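You operate a simulated robot arm through the tools that you are given. There is no shell and no other tool.

Carry out the task below with a simulated robot arm. There is one attempt and no reset: what you move stays moved.

JOB
Put the small radio on watch on 145.375 MHz, hiss silenced, volume at 4.
Fine: switch it on; raise the squelch just till HISS goes, a mark more at most; leave the big radio alone.

It is judged by the outcome, as a careful person would: the job done as asked, and still so three seconds after it is handed in. It fails if anything else is knocked over, pushed out of place, dropped, spilled or broken.

ROBOT AND FRAMES
A 6-joint arm with a two-finger gripper, fixed in place. Base frame: the origin is on the floor under the middle of its stand, x ahead of it, y to its left, z up; the work surface is at about z = 75. Units: cm, degrees, N and s.
With the tool pointing down near the work surface it reaches from about 32 to 68 cm from the base axis. Its first joint turns from -66.0 to 66.0 degrees. Payload 2.45 kg.
The TCP is the grasp point between the finger pads, 3 cm short of the fingertips. In the tool frame z runs along the fingers and y along their closing line. The gripper opens to 10.6 cm; its body begins 7.9 cm behind the TCP.
Orientation is that of the tool frame in the base frame, as a unit quaternion [x, y, z, w]. With the fingers straight down and closing along the base's y, the tool's x points along the base's -x, its y along +y and its z along -z.

CONTROLS
- The arm moves only by the tool servo_tool. Its argument "increments" is a list of rows, each a list of 3 entries, a list of its own where there are three numbers: the finger opening in cm, from 0 to 10.6, then the shift along the tool's x, y, z in units of 25 mm (1.0 is 25 mm), then the turn, a rotation vector about the tool's x, y, z in units of 4 degrees (1.0 is 4 degrees). In form: [[grip, [tx, ty, tz], [wx, wy, wz]], ...]. A call has 1 to 20 rows; each row shifts and turns the commanded pose from where the row before left it, along the tool's axes as they then stand. A call with a number of a shift or a turn outside -1 to 1 is refused whole. Rows are played at 5 a second. More than 5 cm and 8.6 degrees between two rows, or a gripper value outside its range, and nothing of the call is played. Where a pose cannot be reached the arm comes as near as it can. A force on the tool above 40 N (or 10 N above the force at the start of the call, whichever is more), or a blocked arm, ends the call early, and 0.2 s more pass. Each finger travels about 15.3 cm/s and halts on what it meets, pressing with about 23 N; the grip force reading is that of the motor and also rises with nothing between the fingers. The clock runs only during rows and for 0.2 s after the last one: add rows that do not move to give the fingers time. It gives the time, the measured TCP pose, the force on the tool (base axes), the opening and the grip force at its end, in the units of the frame above (readings bear some noise), with the torque about the TCP (base axes, N m) and any sound that the robot's microphone picked up, and new pictures: "pictures" is both (left out), scene, wrist or none.
- Cameras (640 x 400 px; columns grow to the right, rows downward): "scene" is fixed at [7.51, 43.98, 140.11]; the picture's right is [-0.46, -0.89, 0.00], its down [-0.55, 0.29, -0.79] and it looks along [0.70, -0.36, -0.62] (base axes); focal length 340 px, centre (320, 200). "wrist" rides on the gripper at [7.6, -0.2, -10.6] in the tool frame; the picture's right is [0.02, 1.00, 0.00], its down [-0.78, 0.02, -0.62] and it looks along [-0.62, 0.01, 0.78] (tool axes); focal length 247 px, centre (320, 200). There is no depth. A picture from a camera that has moved, and an enlarged one, comes with that camera's place and axes in the base frame and with its lens.
- inspect(camera, box): a new picture of the part [left, top, right, bottom] of that camera's present view, enlarged. It takes no simulated time.
- hand_in(): hands the job in; it is judged then, once.

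Nothing tells you positions but the pictures and the camera data. Unless the task says otherwise, let go and move clear before handing in.

The tools are called after ">>>" by a JSON object that holds its "method" and its "body". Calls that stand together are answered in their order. servo_tool: Moves the arm, as the interface text tells. Its arguments: {"type":"object","properties":{"increments":{"type":"array"},"pictures":{"type":"string","enum":["both","scene","wrist","none"]}},"required":["increments"]} The other tools are called the same way: inspect (camera, box) takes an enlarged picture of a part of a camera's view; hand_in () hands the job in.

At the start:

```text
time: 0.0
position: [29.68, 7.32, 115.09]
tool_rot: [0.0, 1.0, 0.0, -0.001]
force: [0.3, -1.1, 0.0]
moment: [0.01, 0.05, 0.02]
finger_gap: 10.59
grip_force: 0.0
```

scene: 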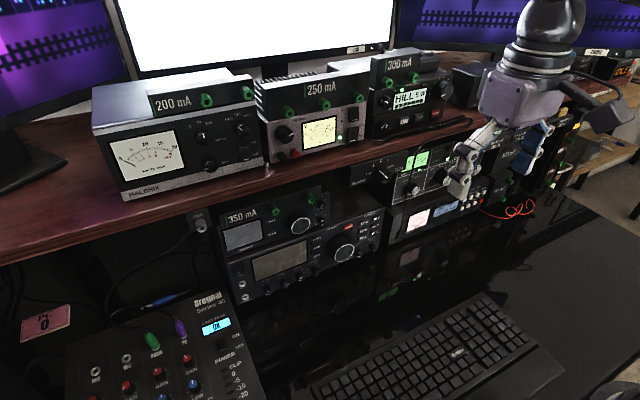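
wrist: 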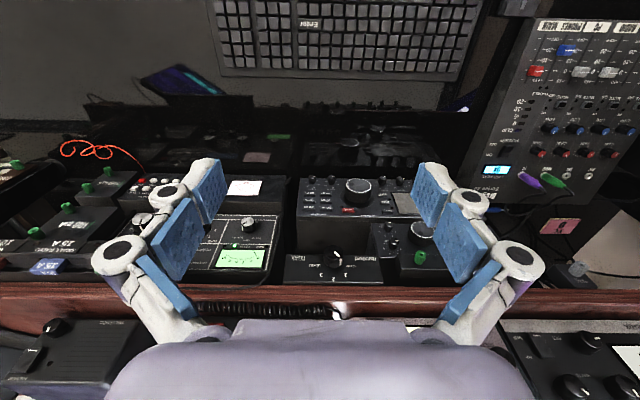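

I see a radio desk with several boxes on a shelf and more below. I'll look closer to find the small radio and the big radio before moving anything.

>>> {"method": "inspect", "body": {"camera": "scene", "box": [340, 40, 480, 140]}}

>>> {"method": "inspect", "body": {"camera": "scene", "box": [200, 180, 400, 310]}}

>>> {"method": "inspect", "body": {"camera": "scene", "box": [340, 130, 500, 250]}}

>>> {"method": "inspect", "body": {"camera": "scene", "box": [90, 60, 380, 210]}}

>>> {"method": "inspect", "body": {"camera": "wrist", "box": [180, 160, 460, 300]}}

>>> {"method": "inspect", "body": {"camera": "scene", "box": [440, 40, 640, 240]}}

```text
4.00 times, centred on (410, 90) of scene
camera zoom: at [7.51, 43.98, 140.11], right [-0.46, -0.89, 0.0], down [-0.55, 0.29, -0.79], along [0.7, -0.36, -0.62], focal length 1358 px, centre (-40, 640)
```

zoom: 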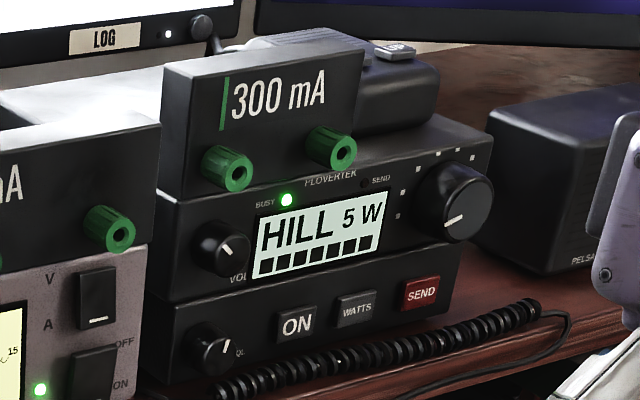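

```text
3.08 times, centred on (300, 245) of scene
camera zoom: at [7.51, 43.98, 140.11], right [-0.46, -0.89, 0.0], down [-0.55, 0.29, -0.79], along [0.7, -0.36, -0.62], focal length 1045 px, centre (382, 62)
```

zoom: 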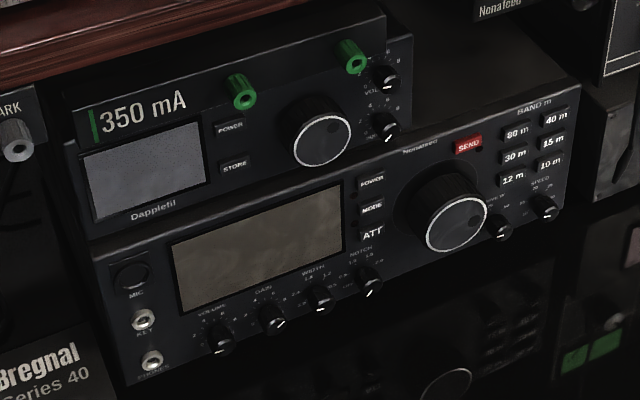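

```text
3.33 times, centred on (420, 190) of scene
camera zoom: at [7.51, 43.98, 140.11], right [-0.46, -0.89, 0.0], down [-0.55, 0.29, -0.79], along [0.7, -0.36, -0.62], focal length 1132 px, centre (-13, 233)
```

zoom: 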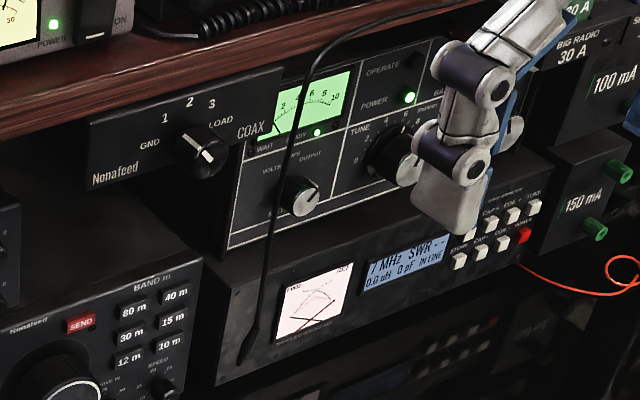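

```text
2.21 times, centred on (235, 135) of scene
camera zoom: at [7.51, 43.98, 140.11], right [-0.46, -0.89, 0.0], down [-0.55, 0.29, -0.79], along [0.7, -0.36, -0.62], focal length 749 px, centre (508, 343)
```

zoom: 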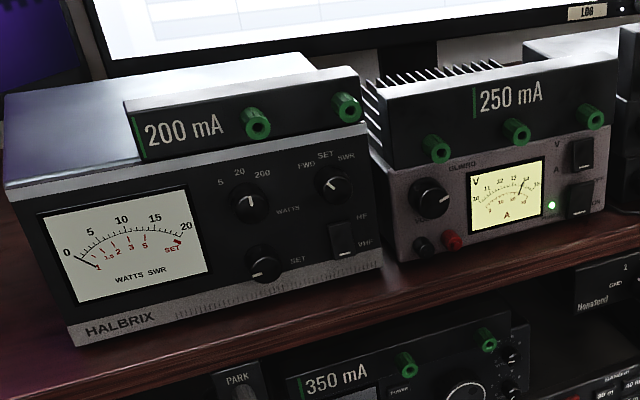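

```text
2.29 times, centred on (320, 230) of wrist
camera zoom: at [22.08, 7.22, 125.84], right [-0.02, 1.0, 0.0], down [0.78, 0.02, 0.62], along [0.62, 0.01, -0.78], focal length 564 px, centre (320, 131)
```

zoom: 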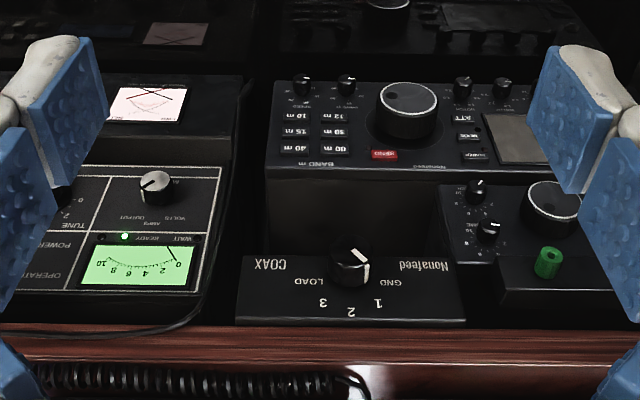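

```text
2.00 times, centred on (540, 140) of scene
camera zoom: at [7.51, 43.98, 140.11], right [-0.46, -0.89, 0.0], down [-0.55, 0.29, -0.79], along [0.7, -0.36, -0.62], focal length 679 px, centre (-120, 320)
```

zoom: 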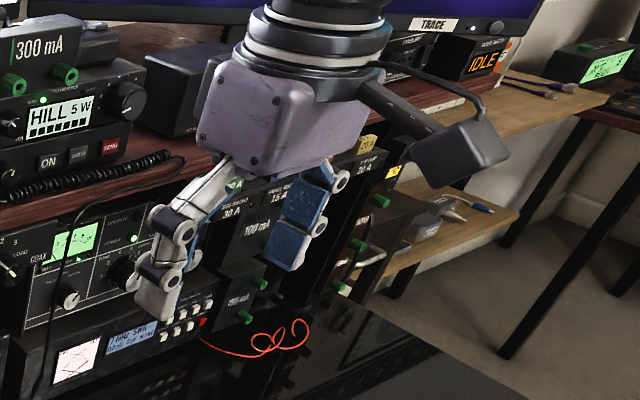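

The dark Dapplefil (under "350 mA") stacked on the large Nonafeed transceiver looks like the small radio, with the Nonafeed as the big radio. I put its tuning knob at about (52, 25, 96). I'll zoom in on its controls and the labels on the right.

>>> {"method": "inspect", "body": {"camera": "scene", "box": [215, 185, 335, 260]}}

>>> {"method": "inspect", "body": {"camera": "scene", "box": [290, 180, 340, 230]}}

>>> {"method": "inspect", "body": {"camera": "scene", "box": [500, 100, 600, 180]}}

>>> {"method": "inspect", "body": {"camera": "scene", "box": [0, 180, 240, 330]}}

>>> {"method": "inspect", "body": {"camera": "wrist", "box": [350, 180, 640, 320]}}

>>> {"method": "inspect", "body": {"camera": "scene", "box": [440, 40, 640, 140]}}

```text
5.33 times, centred on (275, 222) of scene
camera zoom: at [7.51, 43.98, 140.11], right [-0.46, -0.89, 0.0], down [-0.55, 0.29, -0.79], along [0.7, -0.36, -0.62], focal length 1811 px, centre (560, 80)
```

zoom: 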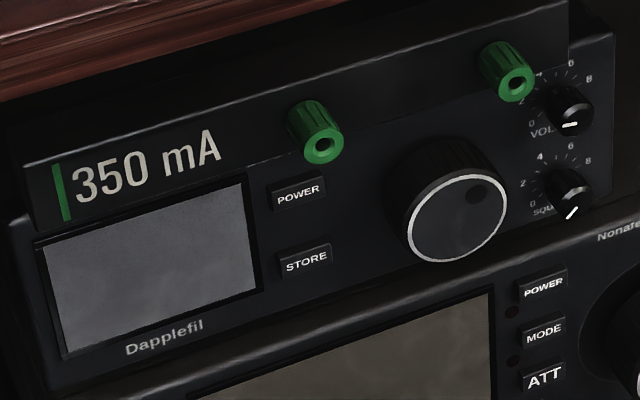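

```text
8.00 times, centred on (315, 205) of scene
camera zoom: at [7.51, 43.98, 140.11], right [-0.46, -0.89, 0.0], down [-0.55, 0.29, -0.79], along [0.7, -0.36, -0.62], focal length 2716 px, centre (360, 160)
```

zoom: 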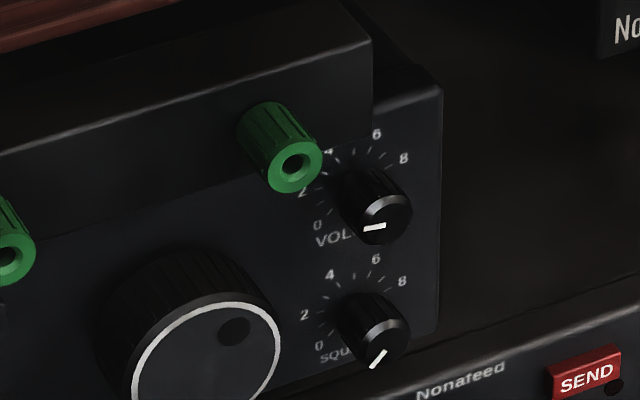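

```text
5.00 times, centred on (550, 140) of scene
camera zoom: at [7.51, 43.98, 140.11], right [-0.46, -0.89, 0.0], down [-0.55, 0.29, -0.79], along [0.7, -0.36, -0.62], focal length 1698 px, centre (-830, 500)
```

zoom: 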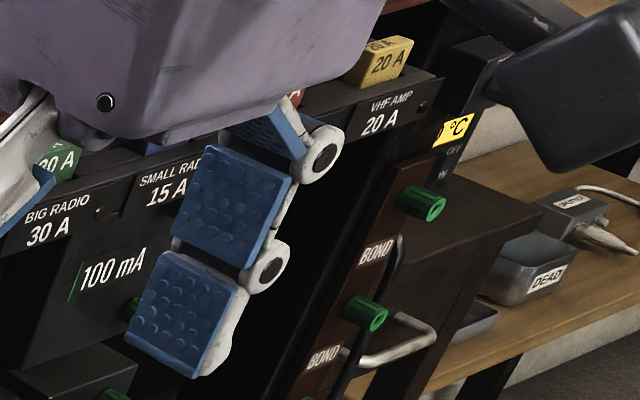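

```text
2.67 times, centred on (120, 255) of scene
camera zoom: at [7.51, 43.98, 140.11], right [-0.46, -0.89, 0.0], down [-0.55, 0.29, -0.79], along [0.7, -0.36, -0.62], focal length 906 px, centre (853, 53)
```

zoom: 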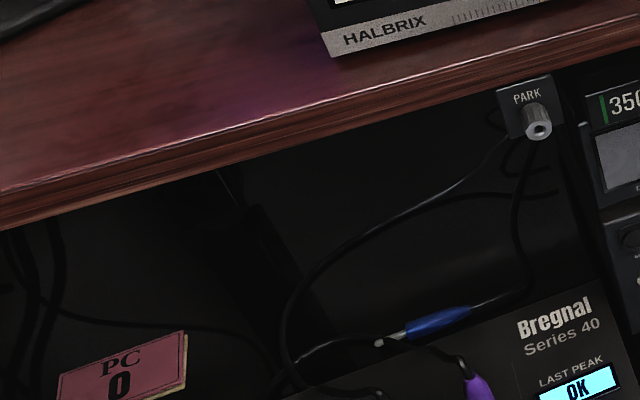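

```text
2.21 times, centred on (495, 250) of wrist
camera zoom: at [22.08, 7.22, 125.84], right [-0.02, 1.0, 0.0], down [0.78, 0.02, 0.62], along [0.62, 0.01, -0.78], focal length 545 px, centre (-66, 90)
```

zoom: 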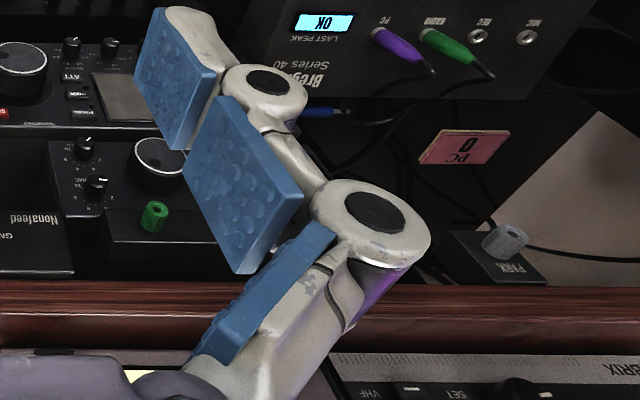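

```text
3.20 times, centred on (540, 90) of scene
camera zoom: at [7.51, 43.98, 140.11], right [-0.46, -0.89, 0.0], down [-0.55, 0.29, -0.79], along [0.7, -0.36, -0.62], focal length 1087 px, centre (-384, 552)
```

zoom: 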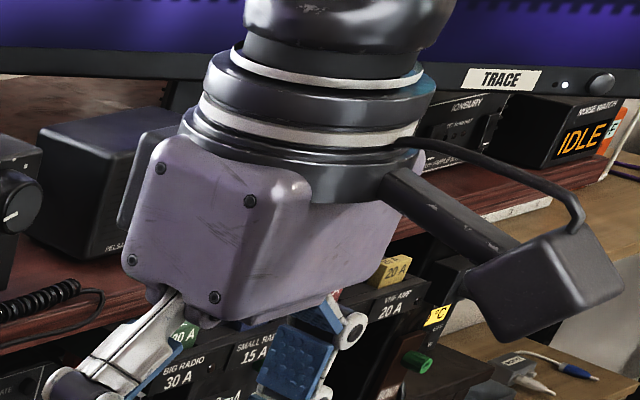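

The small radio appears to be the Dapplefil: POWER and STORE buttons, a tuning knob, VOL and SQU knobs, and a dark display. I'll pitch the gripper forward in steps, staying well back from the shelf, to look at its face with the wrist camera.

>>> {"method": "servo_tool", "body": {"increments": [[10.6, [-0.12, 0.26, 0.16], [0, -1, 0]], [10.6, [-0.109, 0.26, 0.168], [0, -1, 0]], [10.6, [-0.097, 0.26, 0.175], [0, -1, 0]], [10.6, [-0.084, 0.26, 0.181], [0, -1, 0]], [10.6, [-0.071, 0.26, 0.187], [0, -1, 0]], [10.6, [-0.058, 0.26, 0.191], [0, -1, 0]], [10.6, [-0.045, 0.26, 0.195], [0, -1, 0]], [10.6, [-0.031, 0.26, 0.198], [0, -1, 0]], [10.6, [-0.017, 0.26, 0.199], [0, -1, 0]], [10.6, [-0.003, 0.26, 0.2], [0, -1, 0]]], "pictures": "both"}}

```text
time: 2.2
position: [32.73, 13.83, 111.12]
tool_rot: [0.0, 0.939, 0.0, 0.343]
force: [0.0, 0.0, 0.5]
moment: [0.0, -0.01, 0.03]
finger_gap: 10.6
grip_force: 0.0
camera wrist: at [20.06, 13.67, 114.45], right [-0.02, 1.0, -0.01], down [0.2, 0.02, 0.98], along [0.98, 0.01, -0.2], focal length 247 px, centre (320, 200)
```

scene: 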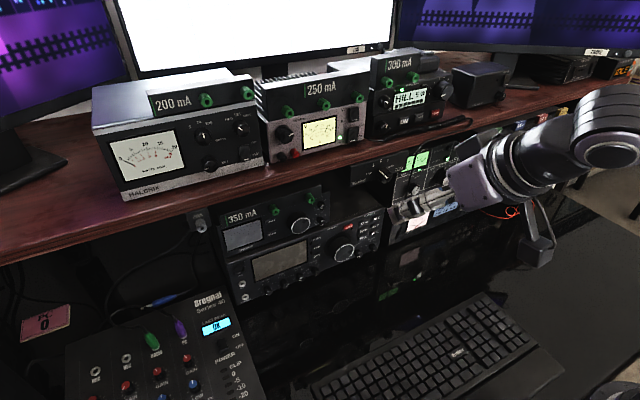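
wrist: 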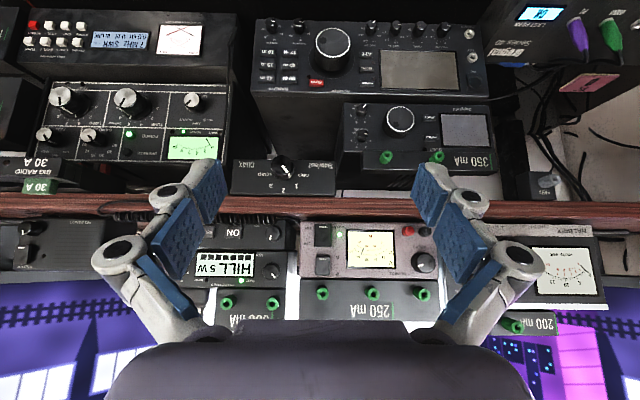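

The wrist camera now sees the fronts nearly head-on (upside down). I'll enlarge the Dapplefil and the fuse panel.

>>> {"method": "inspect", "body": {"camera": "wrist", "box": [330, 90, 510, 200]}}

>>> {"method": "inspect", "body": {"camera": "wrist", "box": [0, 140, 200, 240]}}

>>> {"method": "inspect", "body": {"camera": "wrist", "box": [180, 0, 640, 290]}}

>>> {"method": "inspect", "body": {"camera": "scene", "box": [470, 90, 640, 230]}}

```text
3.56 times, centred on (420, 145) of wrist
camera zoom: at [20.06, 13.67, 114.45], right [-0.02, 1.0, -0.01], down [0.2, 0.02, 0.98], along [0.98, 0.01, -0.2], focal length 878 px, centre (-36, 396)
```

zoom: 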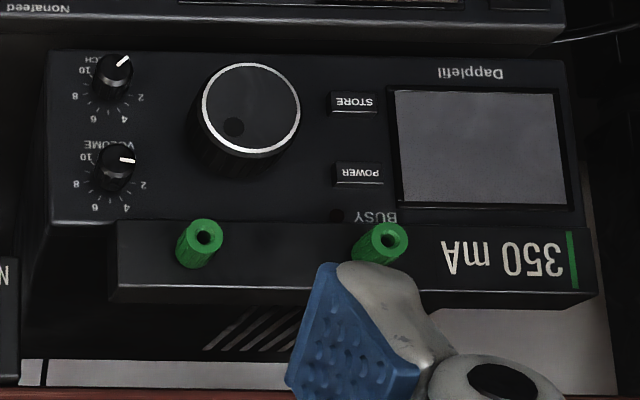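

```text
3.20 times, centred on (100, 190) of wrist
camera zoom: at [20.06, 13.67, 114.45], right [-0.02, 1.0, -0.01], down [0.2, 0.02, 0.98], along [0.98, 0.01, -0.2], focal length 790 px, centre (1024, 232)
```

zoom: 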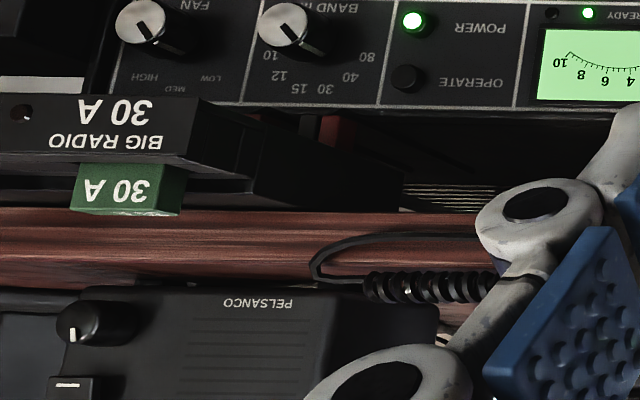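

```text
1.38 times, centred on (410, 145) of wrist
camera zoom: at [20.06, 13.67, 114.45], right [-0.02, 1.0, -0.01], down [0.2, 0.02, 0.98], along [0.98, 0.01, -0.2], focal length 341 px, centre (196, 276)
```

zoom: 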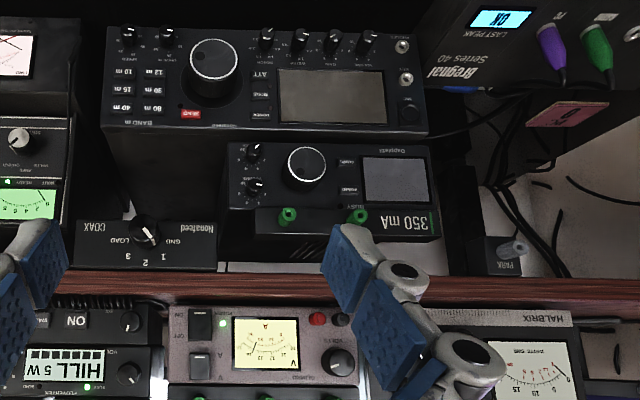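

```text
2.86 times, centred on (555, 160) of scene
camera zoom: at [7.51, 43.98, 140.11], right [-0.46, -0.89, 0.0], down [-0.55, 0.29, -0.79], along [0.7, -0.36, -0.62], focal length 970 px, centre (-351, 314)
```

zoom: 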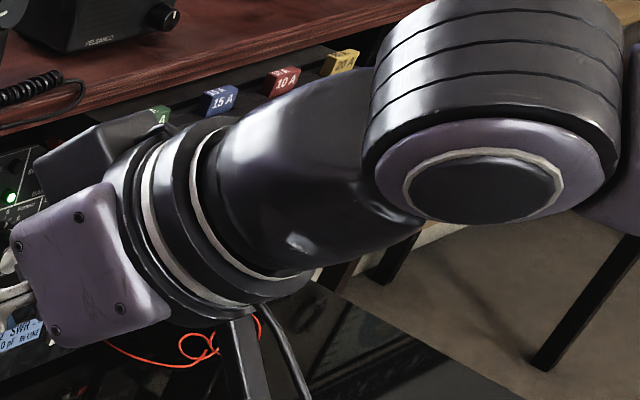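

The small radio (Dapplefil) is off, its 15 A fuse is in, squelch is near 0 and volume near 1–2. I'll finish pitching the tool level and then partly close the fingers to learn their shape.

>>> {"method": "servo_tool", "body": {"increments": [[10.6, [0.011, 0.26, 0.2], [0, -1, 0]], [10.6, [0.025, 0.26, 0.198], [0, -1, 0]], [10.6, [0.039, 0.26, 0.196], [0, -1, 0]], [10.6, [0.052, 0.26, 0.193], [0, -1, 0]], [10.6, [0.066, 0.26, 0.189], [0, -1, 0]], [10.6, [0.079, 0.26, 0.184], [0, -1, 0]], [10.6, [0.091, 0.26, 0.178], [0, -1, 0]], [10.6, [0.103, 0.26, 0.171], [0, -1, 0]], [10.6, [0.115, 0.26, 0.164], [0, -1, 0]], [10.6, [0.126, 0.26, 0.155], [0, -1, 0]], [6, [0.17, 0.0, 0], [0, -1, 0]], [3, [0.17, 0.0, 0], [0, -1, 0]], [3, [0.17, 0.0, 0], [0, -0.5, 0]], [3, [0.2, 0.0, 0], [0, 0, 0]], [3, [0.2, 0.0, 0], [0, 0, 0]]], "pictures": "both"}}

```text
time: 5.4
position: [35.5, 20.41, 106.22]
tool_rot: [-0.001, 0.708, 0.001, 0.707]
force: [0.0, 0.5, 0.3]
moment: [-0.06, -0.02, -0.01]
finger_gap: 2.99
grip_force: 0.0
out of reach, approached as far as the arm can: row 13, 14, 15
camera wrist: at [24.97, 20.38, 98.64], right [0.0, 1.0, -0.02], down [-0.62, 0.02, 0.78], along [0.78, 0.01, 0.62], focal length 247 px, centre (320, 200)
```

scene: 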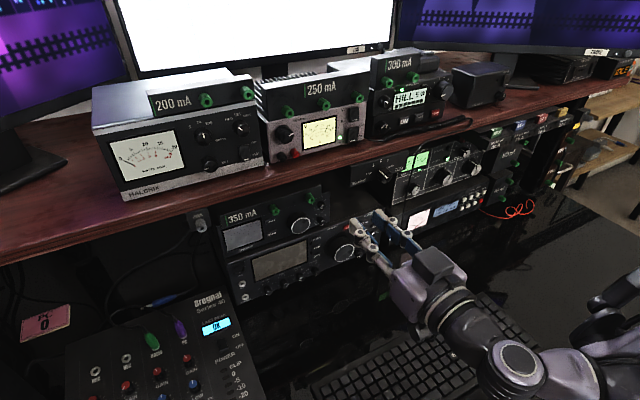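
wrist: 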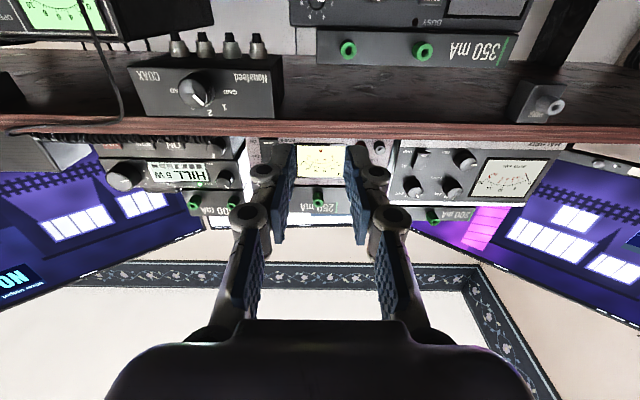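

The tool is level and the fingers are parallel at a 3 cm gap. I'll look closely at the fingertip shape and at the small radio from the scene camera.

>>> {"method": "inspect", "body": {"camera": "wrist", "box": [220, 120, 420, 245]}}

>>> {"method": "inspect", "body": {"camera": "scene", "box": [330, 190, 490, 290]}}

>>> {"method": "inspect", "body": {"camera": "wrist", "box": [280, 0, 600, 140]}}

```text
3.20 times, centred on (320, 182) of wrist
camera zoom: at [24.97, 20.38, 98.64], right [0.0, 1.0, -0.02], down [-0.62, 0.02, 0.78], along [0.78, 0.01, 0.62], focal length 790 px, centre (320, 256)
```

zoom: 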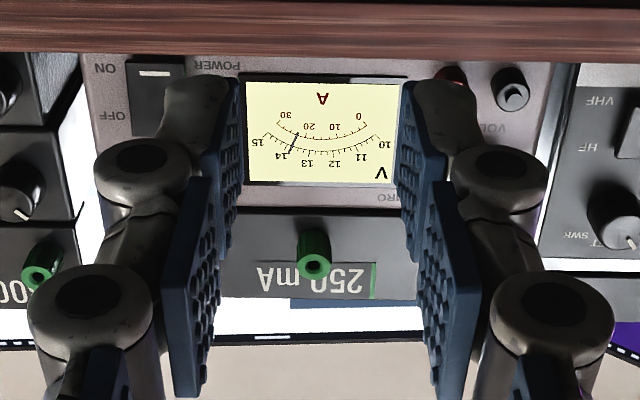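

```text
4.00 times, centred on (410, 240) of scene
camera zoom: at [7.51, 43.98, 140.11], right [-0.46, -0.89, 0.0], down [-0.55, 0.29, -0.79], along [0.7, -0.36, -0.62], focal length 1358 px, centre (-40, 40)
```

zoom: 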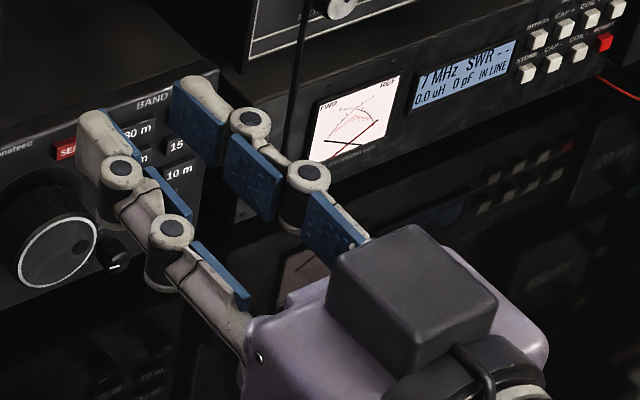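

```text
2.00 times, centred on (440, 70) of wrist
camera zoom: at [24.97, 20.38, 98.64], right [0.0, 1.0, -0.02], down [-0.62, 0.02, 0.78], along [0.78, 0.01, 0.62], focal length 494 px, centre (80, 460)
```

zoom: 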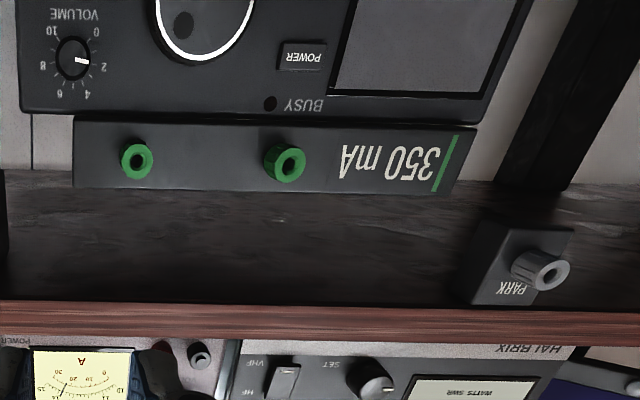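

The Dapplefil geometry works out: POWER at about (53.3, 30.0, 98.1), VOL knob front at (51.7, 19.9, 98.4) and tuning knob front at (52, 25.3, 96). The shelf's lower front edge is near x=50, z=108. I'll open up and move out in front of the radio, keeping my distance, then check the pose.

>>> {"method": "servo_tool", "body": {"increments": [[10.6, [0, 0.6, 0.5], [0, 0, 0]], [10.6, [0, 0.7, 0.5], [0, 0, 0]], [10.6, [0.2, 0.7, 0.5], [0, 0, 0]], [10.6, [0.3, 0.7, 0.3], [0, 0, 0]], [10.6, [0.3, 0.7, 0.0], [0, 0, 0]], [10.6, [0.3, 0.7, 0.0], [0, 0, 0]], [10.6, [0.3, 0.7, 0.0], [0, 0, 0]], [10.6, [0.3, 0.7, 0.0], [0, 0, 0]], [10.6, [0, 0.0, 0.0], [0, 0, 0]]], "pictures": "both"}}

```text
time: 7.4
position: [40.04, 34.33, 101.88]
tool_rot: [0.001, 0.707, 0.0, 0.707]
force: [-0.3, -1.0, -0.4]
moment: [0.03, 0.02, -0.02]
finger_gap: 10.59
grip_force: 0.1
camera wrist: at [29.46, 34.22, 94.43], right [0.0, 1.0, -0.02], down [-0.62, 0.02, 0.78], along [0.78, 0.01, 0.62], focal length 247 px, centre (320, 200)
```

scene: 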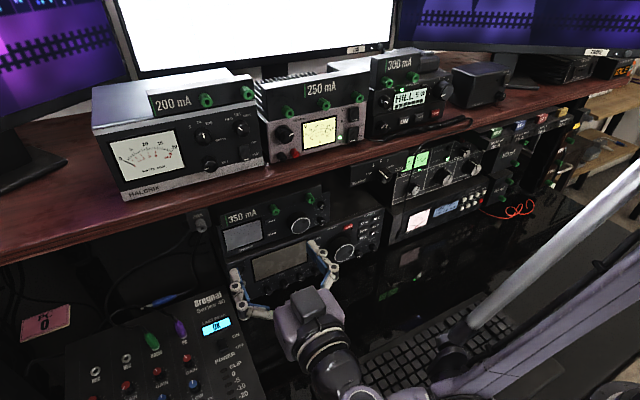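
wrist: 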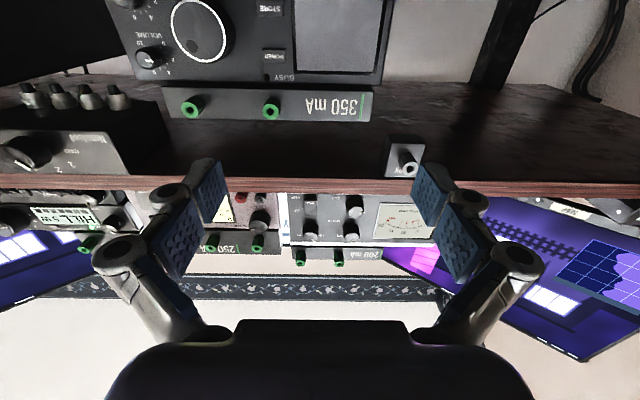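

POWER reprojects consistently at (53.3, 30.0, 98.0). I'll check how the right fingertip looks at full opening before using it to press POWER.

>>> {"method": "inspect", "body": {"camera": "wrist", "box": [80, 130, 280, 255]}}

>>> {"method": "inspect", "body": {"camera": "scene", "box": [200, 180, 380, 340]}}

>>> {"method": "inspect", "body": {"camera": "wrist", "box": [100, 0, 420, 130]}}

```text
3.20 times, centred on (180, 192) of wrist
camera zoom: at [29.46, 34.22, 94.43], right [0.0, 1.0, -0.02], down [-0.62, 0.02, 0.78], along [0.78, 0.01, 0.62], focal length 790 px, centre (768, 224)
```

zoom: 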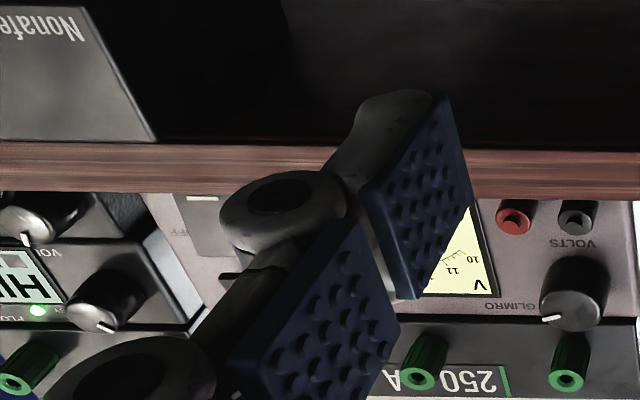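

```text
2.50 times, centred on (290, 260) of scene
camera zoom: at [7.51, 43.98, 140.11], right [-0.46, -0.89, 0.0], down [-0.55, 0.29, -0.79], along [0.7, -0.36, -0.62], focal length 849 px, centre (395, 50)
```

zoom: 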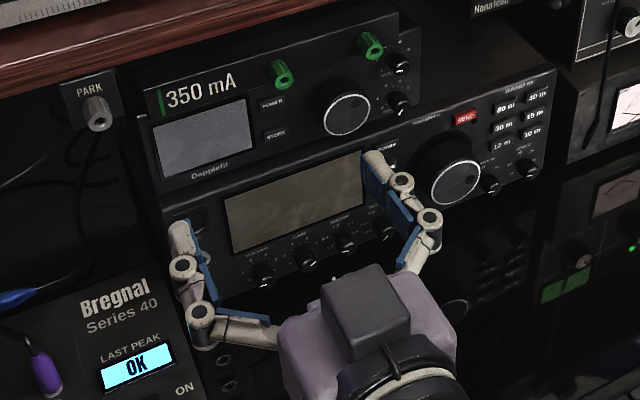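

```text
2.00 times, centred on (260, 65) of wrist
camera zoom: at [29.46, 34.22, 94.43], right [0.0, 1.0, -0.02], down [-0.62, 0.02, 0.78], along [0.78, 0.01, 0.62], focal length 494 px, centre (440, 470)
```

zoom: 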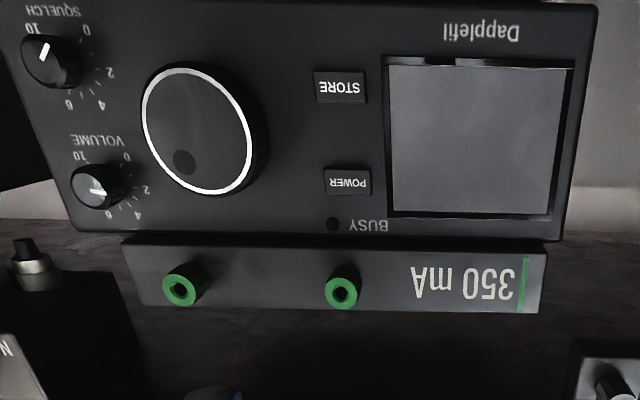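

The fingertips retract when opened wide, so I'll press POWER with closed fingers instead (about 3 cm wide by 2 cm tall). That fits between the display and the tuning knob, and below the green post. I'll line up at y=30.0, z=98.0.

>>> {"method": "servo_tool", "body": {"increments": [[6, [0.3, -0.4, 0], [0, 0, 0]], [3, [0.4, -0.5, 0.3], [0, 0, 0]], [0, [0.45, -0.5, 0.6], [0, 0, 0]], [0, [0.4, -0.33, 0.8], [0, 0, 0]], [0, [0, 0, 0.8], [0, 0, 0]], [0, [0, 0, 0.8], [0, 0, 0]], [0, [0, 0, 0.2], [0, 0, 0]], [0, [0, 0, 0], [0, 0, 0]]], "pictures": "both"}}

```text
time: 9.2
position: [49.28, 30.62, 99.1]
tool_rot: [0.0, 0.707, 0.0, 0.707]
force: [-0.2, 0.5, 0.0]
moment: [0.02, -0.01, -0.03]
finger_gap: 0.01
grip_force: 23.4
out of reach, approached as far as the arm can: row 3, 4
camera wrist: at [38.75, 30.46, 91.44], right [0.0, 1.0, -0.02], down [-0.62, 0.02, 0.78], along [0.78, 0.01, 0.62], focal length 247 px, centre (320, 200)
```

scene: 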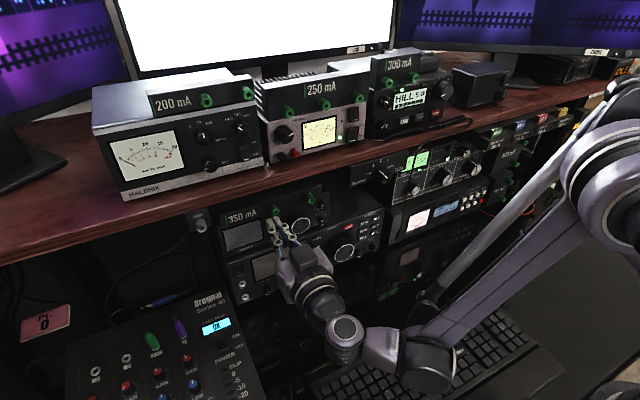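
wrist: 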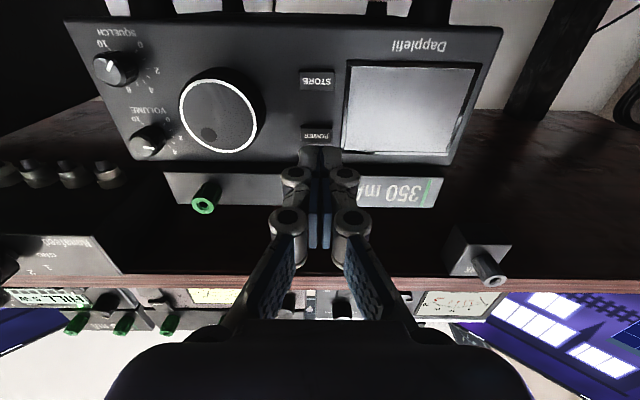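

I'm just in front of POWER but about 1 cm too high and 0.6 cm left. I'll look closely before correcting.

>>> {"method": "inspect", "body": {"camera": "wrist", "box": [240, 40, 400, 140]}}

>>> {"method": "inspect", "body": {"camera": "wrist", "box": [240, 120, 400, 240]}}

>>> {"method": "inspect", "body": {"camera": "scene", "box": [215, 180, 335, 260]}}

```text
4.00 times, centred on (320, 90) of wrist
camera zoom: at [38.75, 30.46, 91.44], right [0.0, 1.0, -0.02], down [-0.62, 0.02, 0.78], along [0.78, 0.01, 0.62], focal length 988 px, centre (320, 640)
```

zoom: 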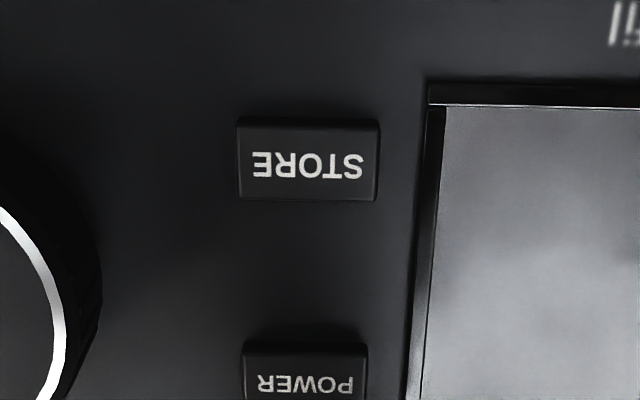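

```text
3.33 times, centred on (320, 180) of wrist
camera zoom: at [38.75, 30.46, 91.44], right [0.0, 1.0, -0.02], down [-0.62, 0.02, 0.78], along [0.78, 0.01, 0.62], focal length 823 px, centre (320, 267)
```

zoom: 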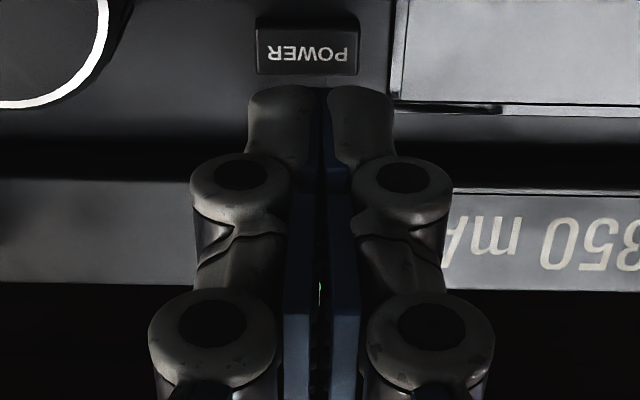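

```text
5.00 times, centred on (275, 220) of scene
camera zoom: at [7.51, 43.98, 140.11], right [-0.46, -0.89, 0.0], down [-0.55, 0.29, -0.79], along [0.7, -0.36, -0.62], focal length 1698 px, centre (545, 100)
```

zoom: 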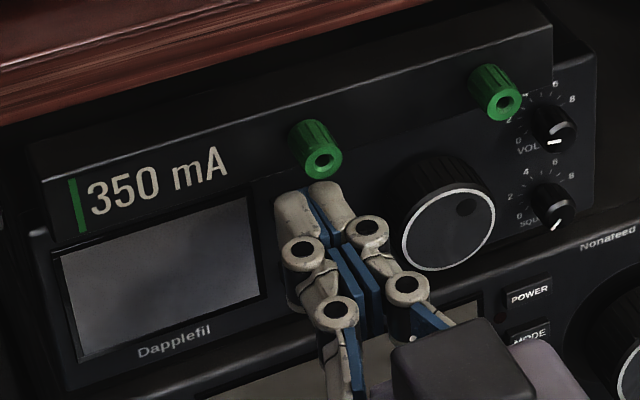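

POWER is at about (53.3, 30.3, 97.9). I'll drop 1.1 cm, shift slightly right, and creep forward in small steps.

>>> {"method": "servo_tool", "body": {"increments": [[0, [0.24, -0.13, 0], [0, 0, 0]], [0, [0.24, 0, 0], [0, 0, 0]], [0, [0, 0, 0], [0, 0, 0]], [0, [0, 0, 0.1], [0, 0, 0]], [0, [0, 0, 0.1], [0, 0, 0]], [0, [0, 0, 0.06], [0, 0, 0]], [0, [0, 0, 0], [0, 0, 0]]], "pictures": "both"}}

>>> {"method": "inspect", "body": {"camera": "wrist", "box": [240, 90, 400, 190]}}

>>> {"method": "inspect", "body": {"camera": "scene", "box": [215, 180, 335, 260]}}

```text
time: 10.8
position: [49.91, 30.2, 97.96]
tool_rot: [0.0, 0.707, 0.0, 0.707]
force: [-0.6, 0.4, -0.5]
moment: [0.01, -0.01, 0.01]
finger_gap: 0.02
grip_force: 23.2
camera wrist: at [39.35, 30.07, 90.29], right [0.0, 1.0, -0.02], down [-0.62, 0.02, 0.78], along [0.78, 0.01, 0.62], focal length 247 px, centre (320, 200)
```

scene: 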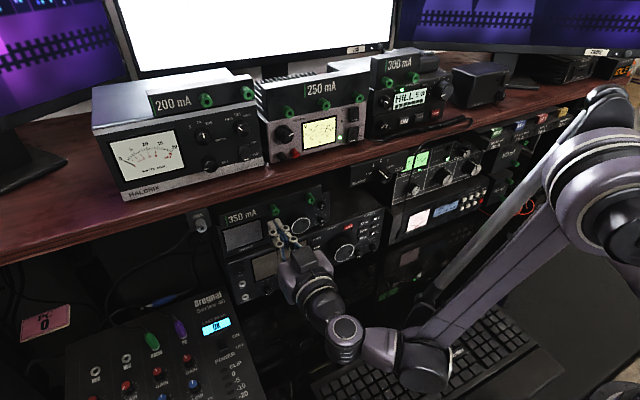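
wrist: 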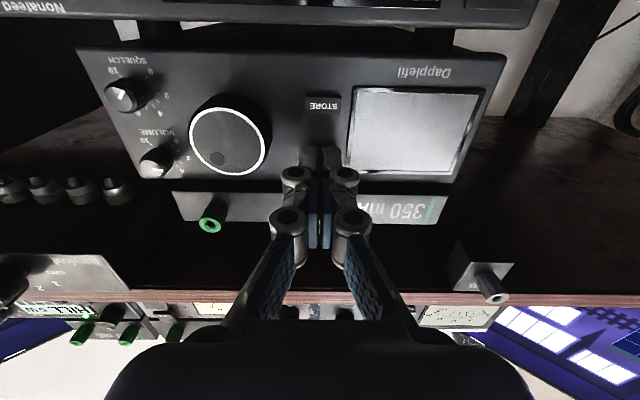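

```text
4.00 times, centred on (320, 140) of wrist
camera zoom: at [39.35, 30.07, 90.29], right [0.0, 1.0, -0.02], down [-0.62, 0.02, 0.78], along [0.78, 0.01, 0.62], focal length 988 px, centre (320, 440)
```

zoom: 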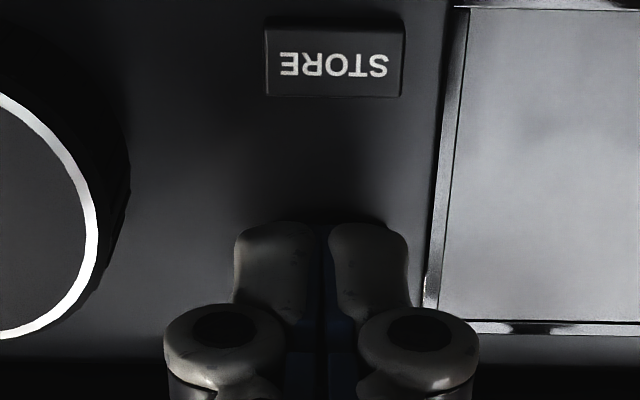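

```text
5.00 times, centred on (275, 220) of scene
camera zoom: at [7.51, 43.98, 140.11], right [-0.46, -0.89, 0.0], down [-0.55, 0.29, -0.79], along [0.7, -0.36, -0.62], focal length 1698 px, centre (545, 100)
```

zoom: 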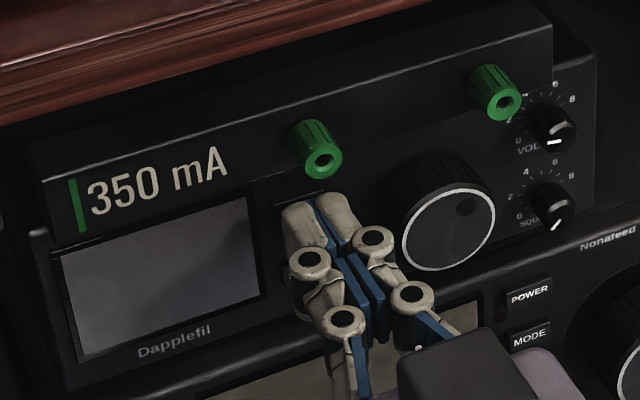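

The closed tips cover POWER and touch nothing yet. I'll advance in 1 mm steps and watch force and sound.

>>> {"method": "servo_tool", "body": {"increments": [[0, [0, 0, 0.04], [0, 0, 0]], [0, [0, 0, 0.04], [0, 0, 0]], [0, [0, 0, 0.04], [0, 0, 0]], [0, [0, 0, 0.04], [0, 0, 0]]], "pictures": "scene"}}

>>> {"method": "inspect", "body": {"camera": "scene", "box": [215, 180, 335, 260]}}

```text
time: 11.8
position: [50.38, 30.18, 97.86]
tool_rot: [0.0, 0.707, 0.0, 0.707]
force: [0.7, 0.2, -0.4]
moment: [-0.02, 0.0, -0.01]
finger_gap: 0.06
grip_force: 22.8
```

scene: 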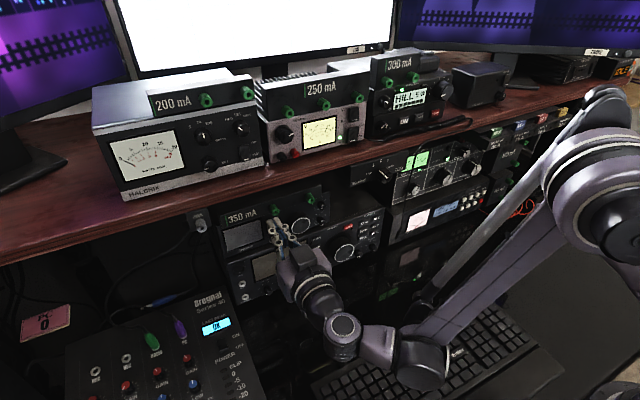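

```text
5.00 times, centred on (275, 220) of scene
camera zoom: at [7.51, 43.98, 140.11], right [-0.46, -0.89, 0.0], down [-0.55, 0.29, -0.79], along [0.7, -0.36, -0.62], focal length 1698 px, centre (545, 100)
```

zoom: 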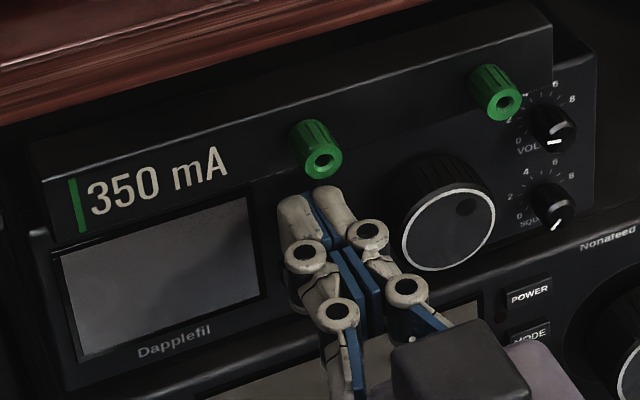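

>>> {"method": "servo_tool", "body": {"increments": [[0, [0, 0, 0.04], [0, 0, 0]], [0, [0, 0, 0.04], [0, 0, 0]]], "pictures": "none"}}

>>> {"method": "inspect", "body": {"camera": "scene", "box": [215, 180, 335, 260]}}

>>> {"method": "inspect", "body": {"camera": "wrist", "box": [240, 60, 480, 190]}}

```text
time: 12.4
position: [50.7, 30.32, 97.86]
tool_rot: [0.0, 0.707, 0.0, 0.707]
force: [-0.4, -0.1, -0.3]
moment: [0.01, -0.02, -0.01]
finger_gap: 0.02
grip_force: 22.8
```

```text
5.00 times, centred on (275, 220) of scene
camera zoom: at [7.51, 43.98, 140.11], right [-0.46, -0.89, 0.0], down [-0.55, 0.29, -0.79], along [0.7, -0.36, -0.62], focal length 1698 px, centre (545, 100)
```

zoom: 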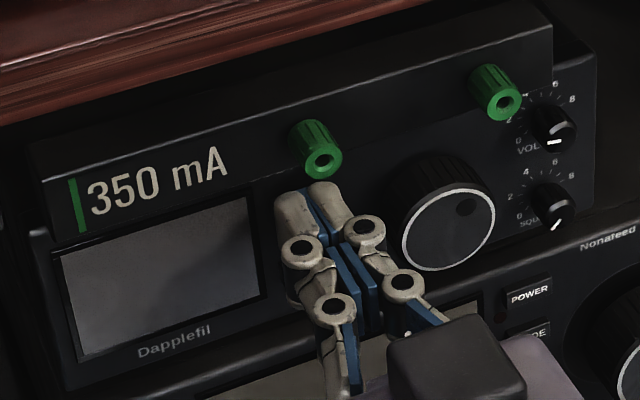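

```text
2.67 times, centred on (360, 125) of wrist
camera zoom: at [40.04, 30.11, 90.28], right [0.0, 1.0, -0.02], down [-0.62, 0.02, 0.78], along [0.78, 0.01, 0.62], focal length 659 px, centre (213, 400)
```

zoom: 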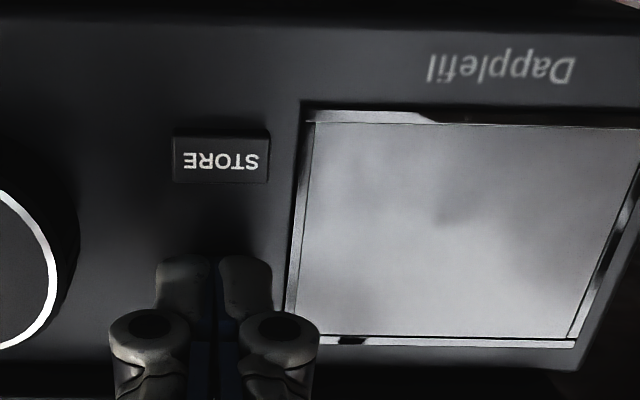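

No contact yet; still creeping forward.

>>> {"method": "servo_tool", "body": {"increments": [[0, [0, 0, 0.04], [0, 0, 0]], [0, [0, 0, 0.04], [0, 0, 0]], [0, [0, 0, 0.04], [0, 0, 0]]], "pictures": "none"}}

>>> {"method": "inspect", "body": {"camera": "scene", "box": [215, 180, 335, 260]}}

>>> {"method": "inspect", "body": {"camera": "wrist", "box": [240, 60, 480, 190]}}

```text
time: 13.2
position: [50.91, 30.14, 97.88]
tool_rot: [0.0, 0.707, 0.0, 0.707]
force: [-0.9, -0.2, -0.3]
moment: [-0.02, 0.0, 0.02]
finger_gap: 0.58
grip_force: 28.5
```

```text
5.00 times, centred on (275, 220) of scene
camera zoom: at [7.5, 43.98, 140.11], right [-0.46, -0.89, 0.0], down [-0.55, 0.29, -0.79], along [0.7, -0.36, -0.62], focal length 1698 px, centre (545, 100)
```

zoom: 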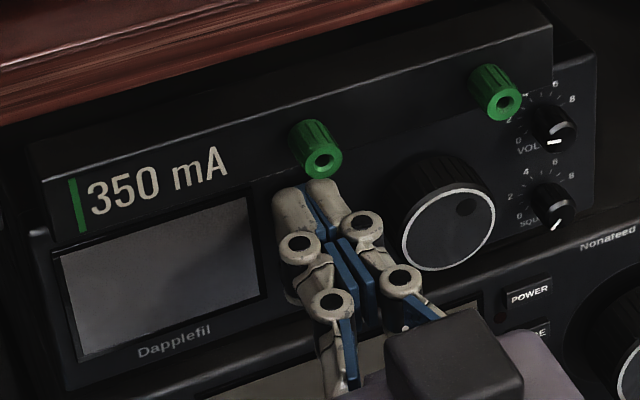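

```text
2.67 times, centred on (360, 125) of wrist
camera zoom: at [40.29, 30.09, 90.27], right [0.0, 1.0, -0.02], down [-0.62, 0.02, 0.78], along [0.78, 0.01, 0.62], focal length 659 px, centre (213, 400)
```

zoom: 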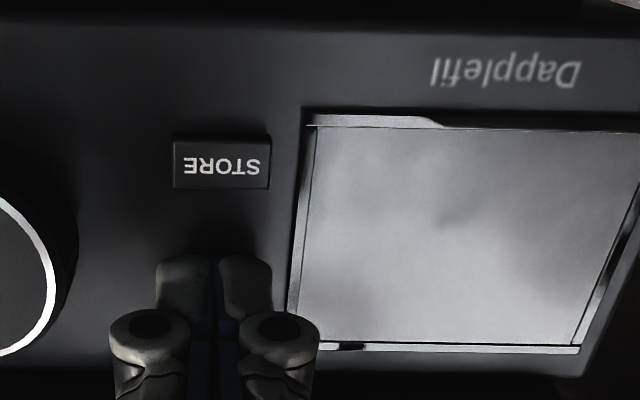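

The finger gap rose to 0.58 cm, so the tips have met the button. I'll press a little further.

>>> {"method": "servo_tool", "body": {"increments": [[0, [0, 0, 0.03], [0, 0, 0]], [0, [0, 0, 0.03], [0, 0, 0]]], "pictures": "none"}}

>>> {"method": "inspect", "body": {"camera": "scene", "box": [215, 180, 335, 260]}}

>>> {"method": "inspect", "body": {"camera": "wrist", "box": [240, 60, 480, 190]}}

```text
time: 13.8
position: [51.0, 30.1, 98.01]
tool_rot: [0.0, 0.707, 0.0, 0.707]
force: [-4.2, 1.0, -1.7]
moment: [0.01, 0.06, 0.03]
finger_gap: 0.59
grip_force: 28.2
heard: click
```

```text
5.00 times, centred on (275, 220) of scene
camera zoom: at [7.5, 43.98, 140.11], right [-0.46, -0.89, 0.0], down [-0.55, 0.29, -0.79], along [0.7, -0.36, -0.62], focal length 1698 px, centre (545, 100)
```

zoom: 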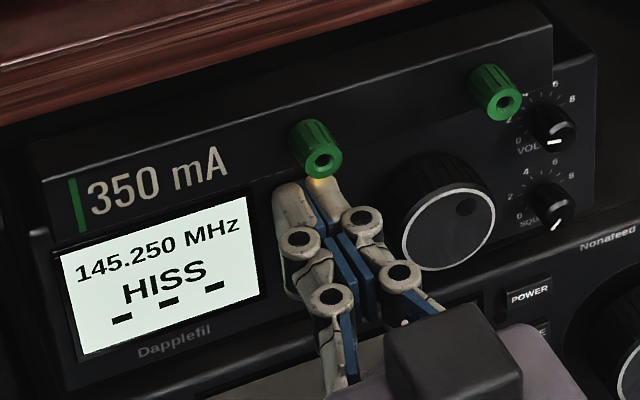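

```text
2.67 times, centred on (360, 125) of wrist
camera zoom: at [40.48, 30.02, 90.31], right [0.0, 1.0, -0.02], down [-0.62, 0.02, 0.78], along [0.78, 0.01, 0.62], focal length 659 px, centre (213, 400)
```

zoom: 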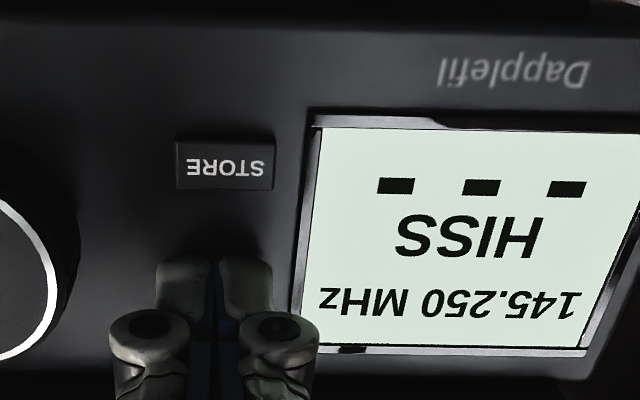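

The radio is on, showing 145.250 MHz and HISS. I'll back straight off, then plan the tuning knob grasp.

>>> {"method": "servo_tool", "body": {"increments": [[0, [0, 0, -0.2], [0, 0, 0]], [0, [0, 0, -0.4], [0, 0, 0]], [0, [0, 0, -0.6], [0, 0, 0]], [0, [0, 0, -0.6], [0, 0, 0]], [0, [0, 0, -0.4], [0, 0, 0]], [0, [0, 0, 0], [0, 0, 0]]], "pictures": "both"}}

>>> {"method": "inspect", "body": {"camera": "scene", "box": [215, 180, 335, 260]}}

>>> {"method": "inspect", "body": {"camera": "wrist", "box": [120, 0, 500, 200]}}

```text
time: 15.2
position: [45.8, 30.5, 98.35]
tool_rot: [0.001, 0.708, -0.001, 0.706]
force: [-0.1, -0.4, 0.0]
moment: [-0.02, -0.02, -0.04]
finger_gap: 0.01
grip_force: 28.8
out of reach, approached as far as the arm can: row 4, 5
camera wrist: at [35.2, 30.44, 90.78], right [0.0, 1.0, -0.02], down [-0.62, 0.02, 0.78], along [0.78, 0.01, 0.62], focal length 247 px, centre (320, 200)
```

scene: 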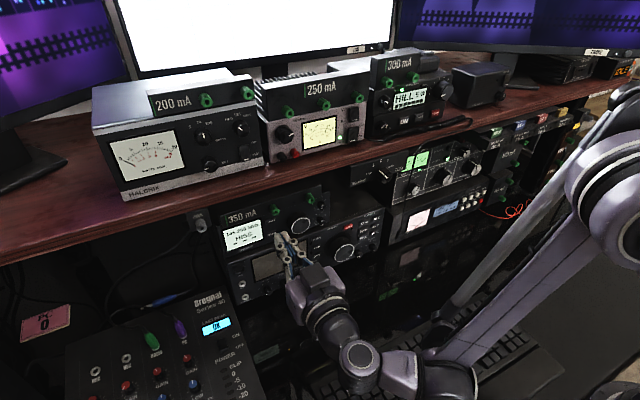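
wrist: 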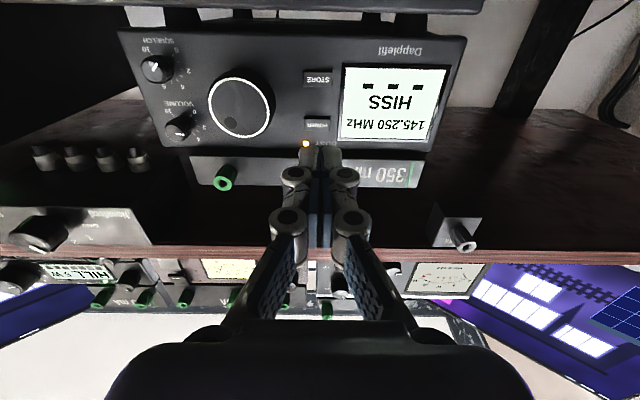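

```text
5.00 times, centred on (275, 220) of scene
camera zoom: at [7.51, 43.98, 140.11], right [-0.46, -0.89, 0.0], down [-0.55, 0.29, -0.79], along [0.7, -0.36, -0.62], focal length 1698 px, centre (545, 100)
```

zoom: 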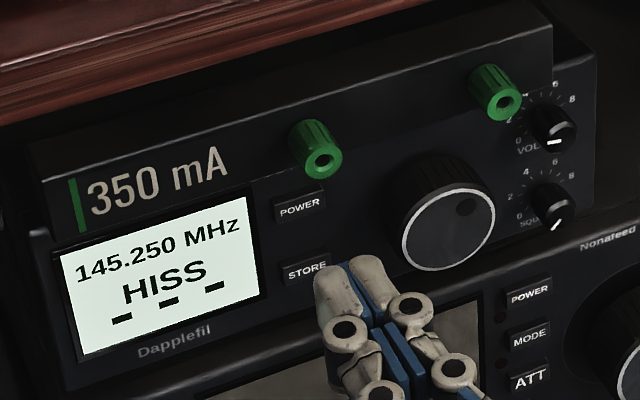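

```text
1.68 times, centred on (310, 100) of wrist
camera zoom: at [35.2, 30.44, 90.78], right [0.0, 1.0, -0.02], down [-0.62, 0.02, 0.78], along [0.78, 0.01, 0.62], focal length 416 px, centre (337, 368)
```

zoom: 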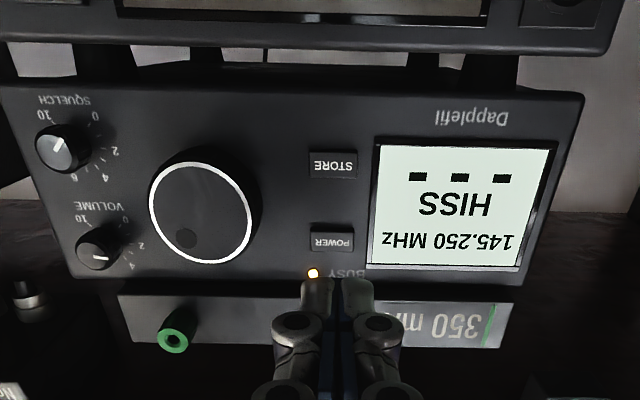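

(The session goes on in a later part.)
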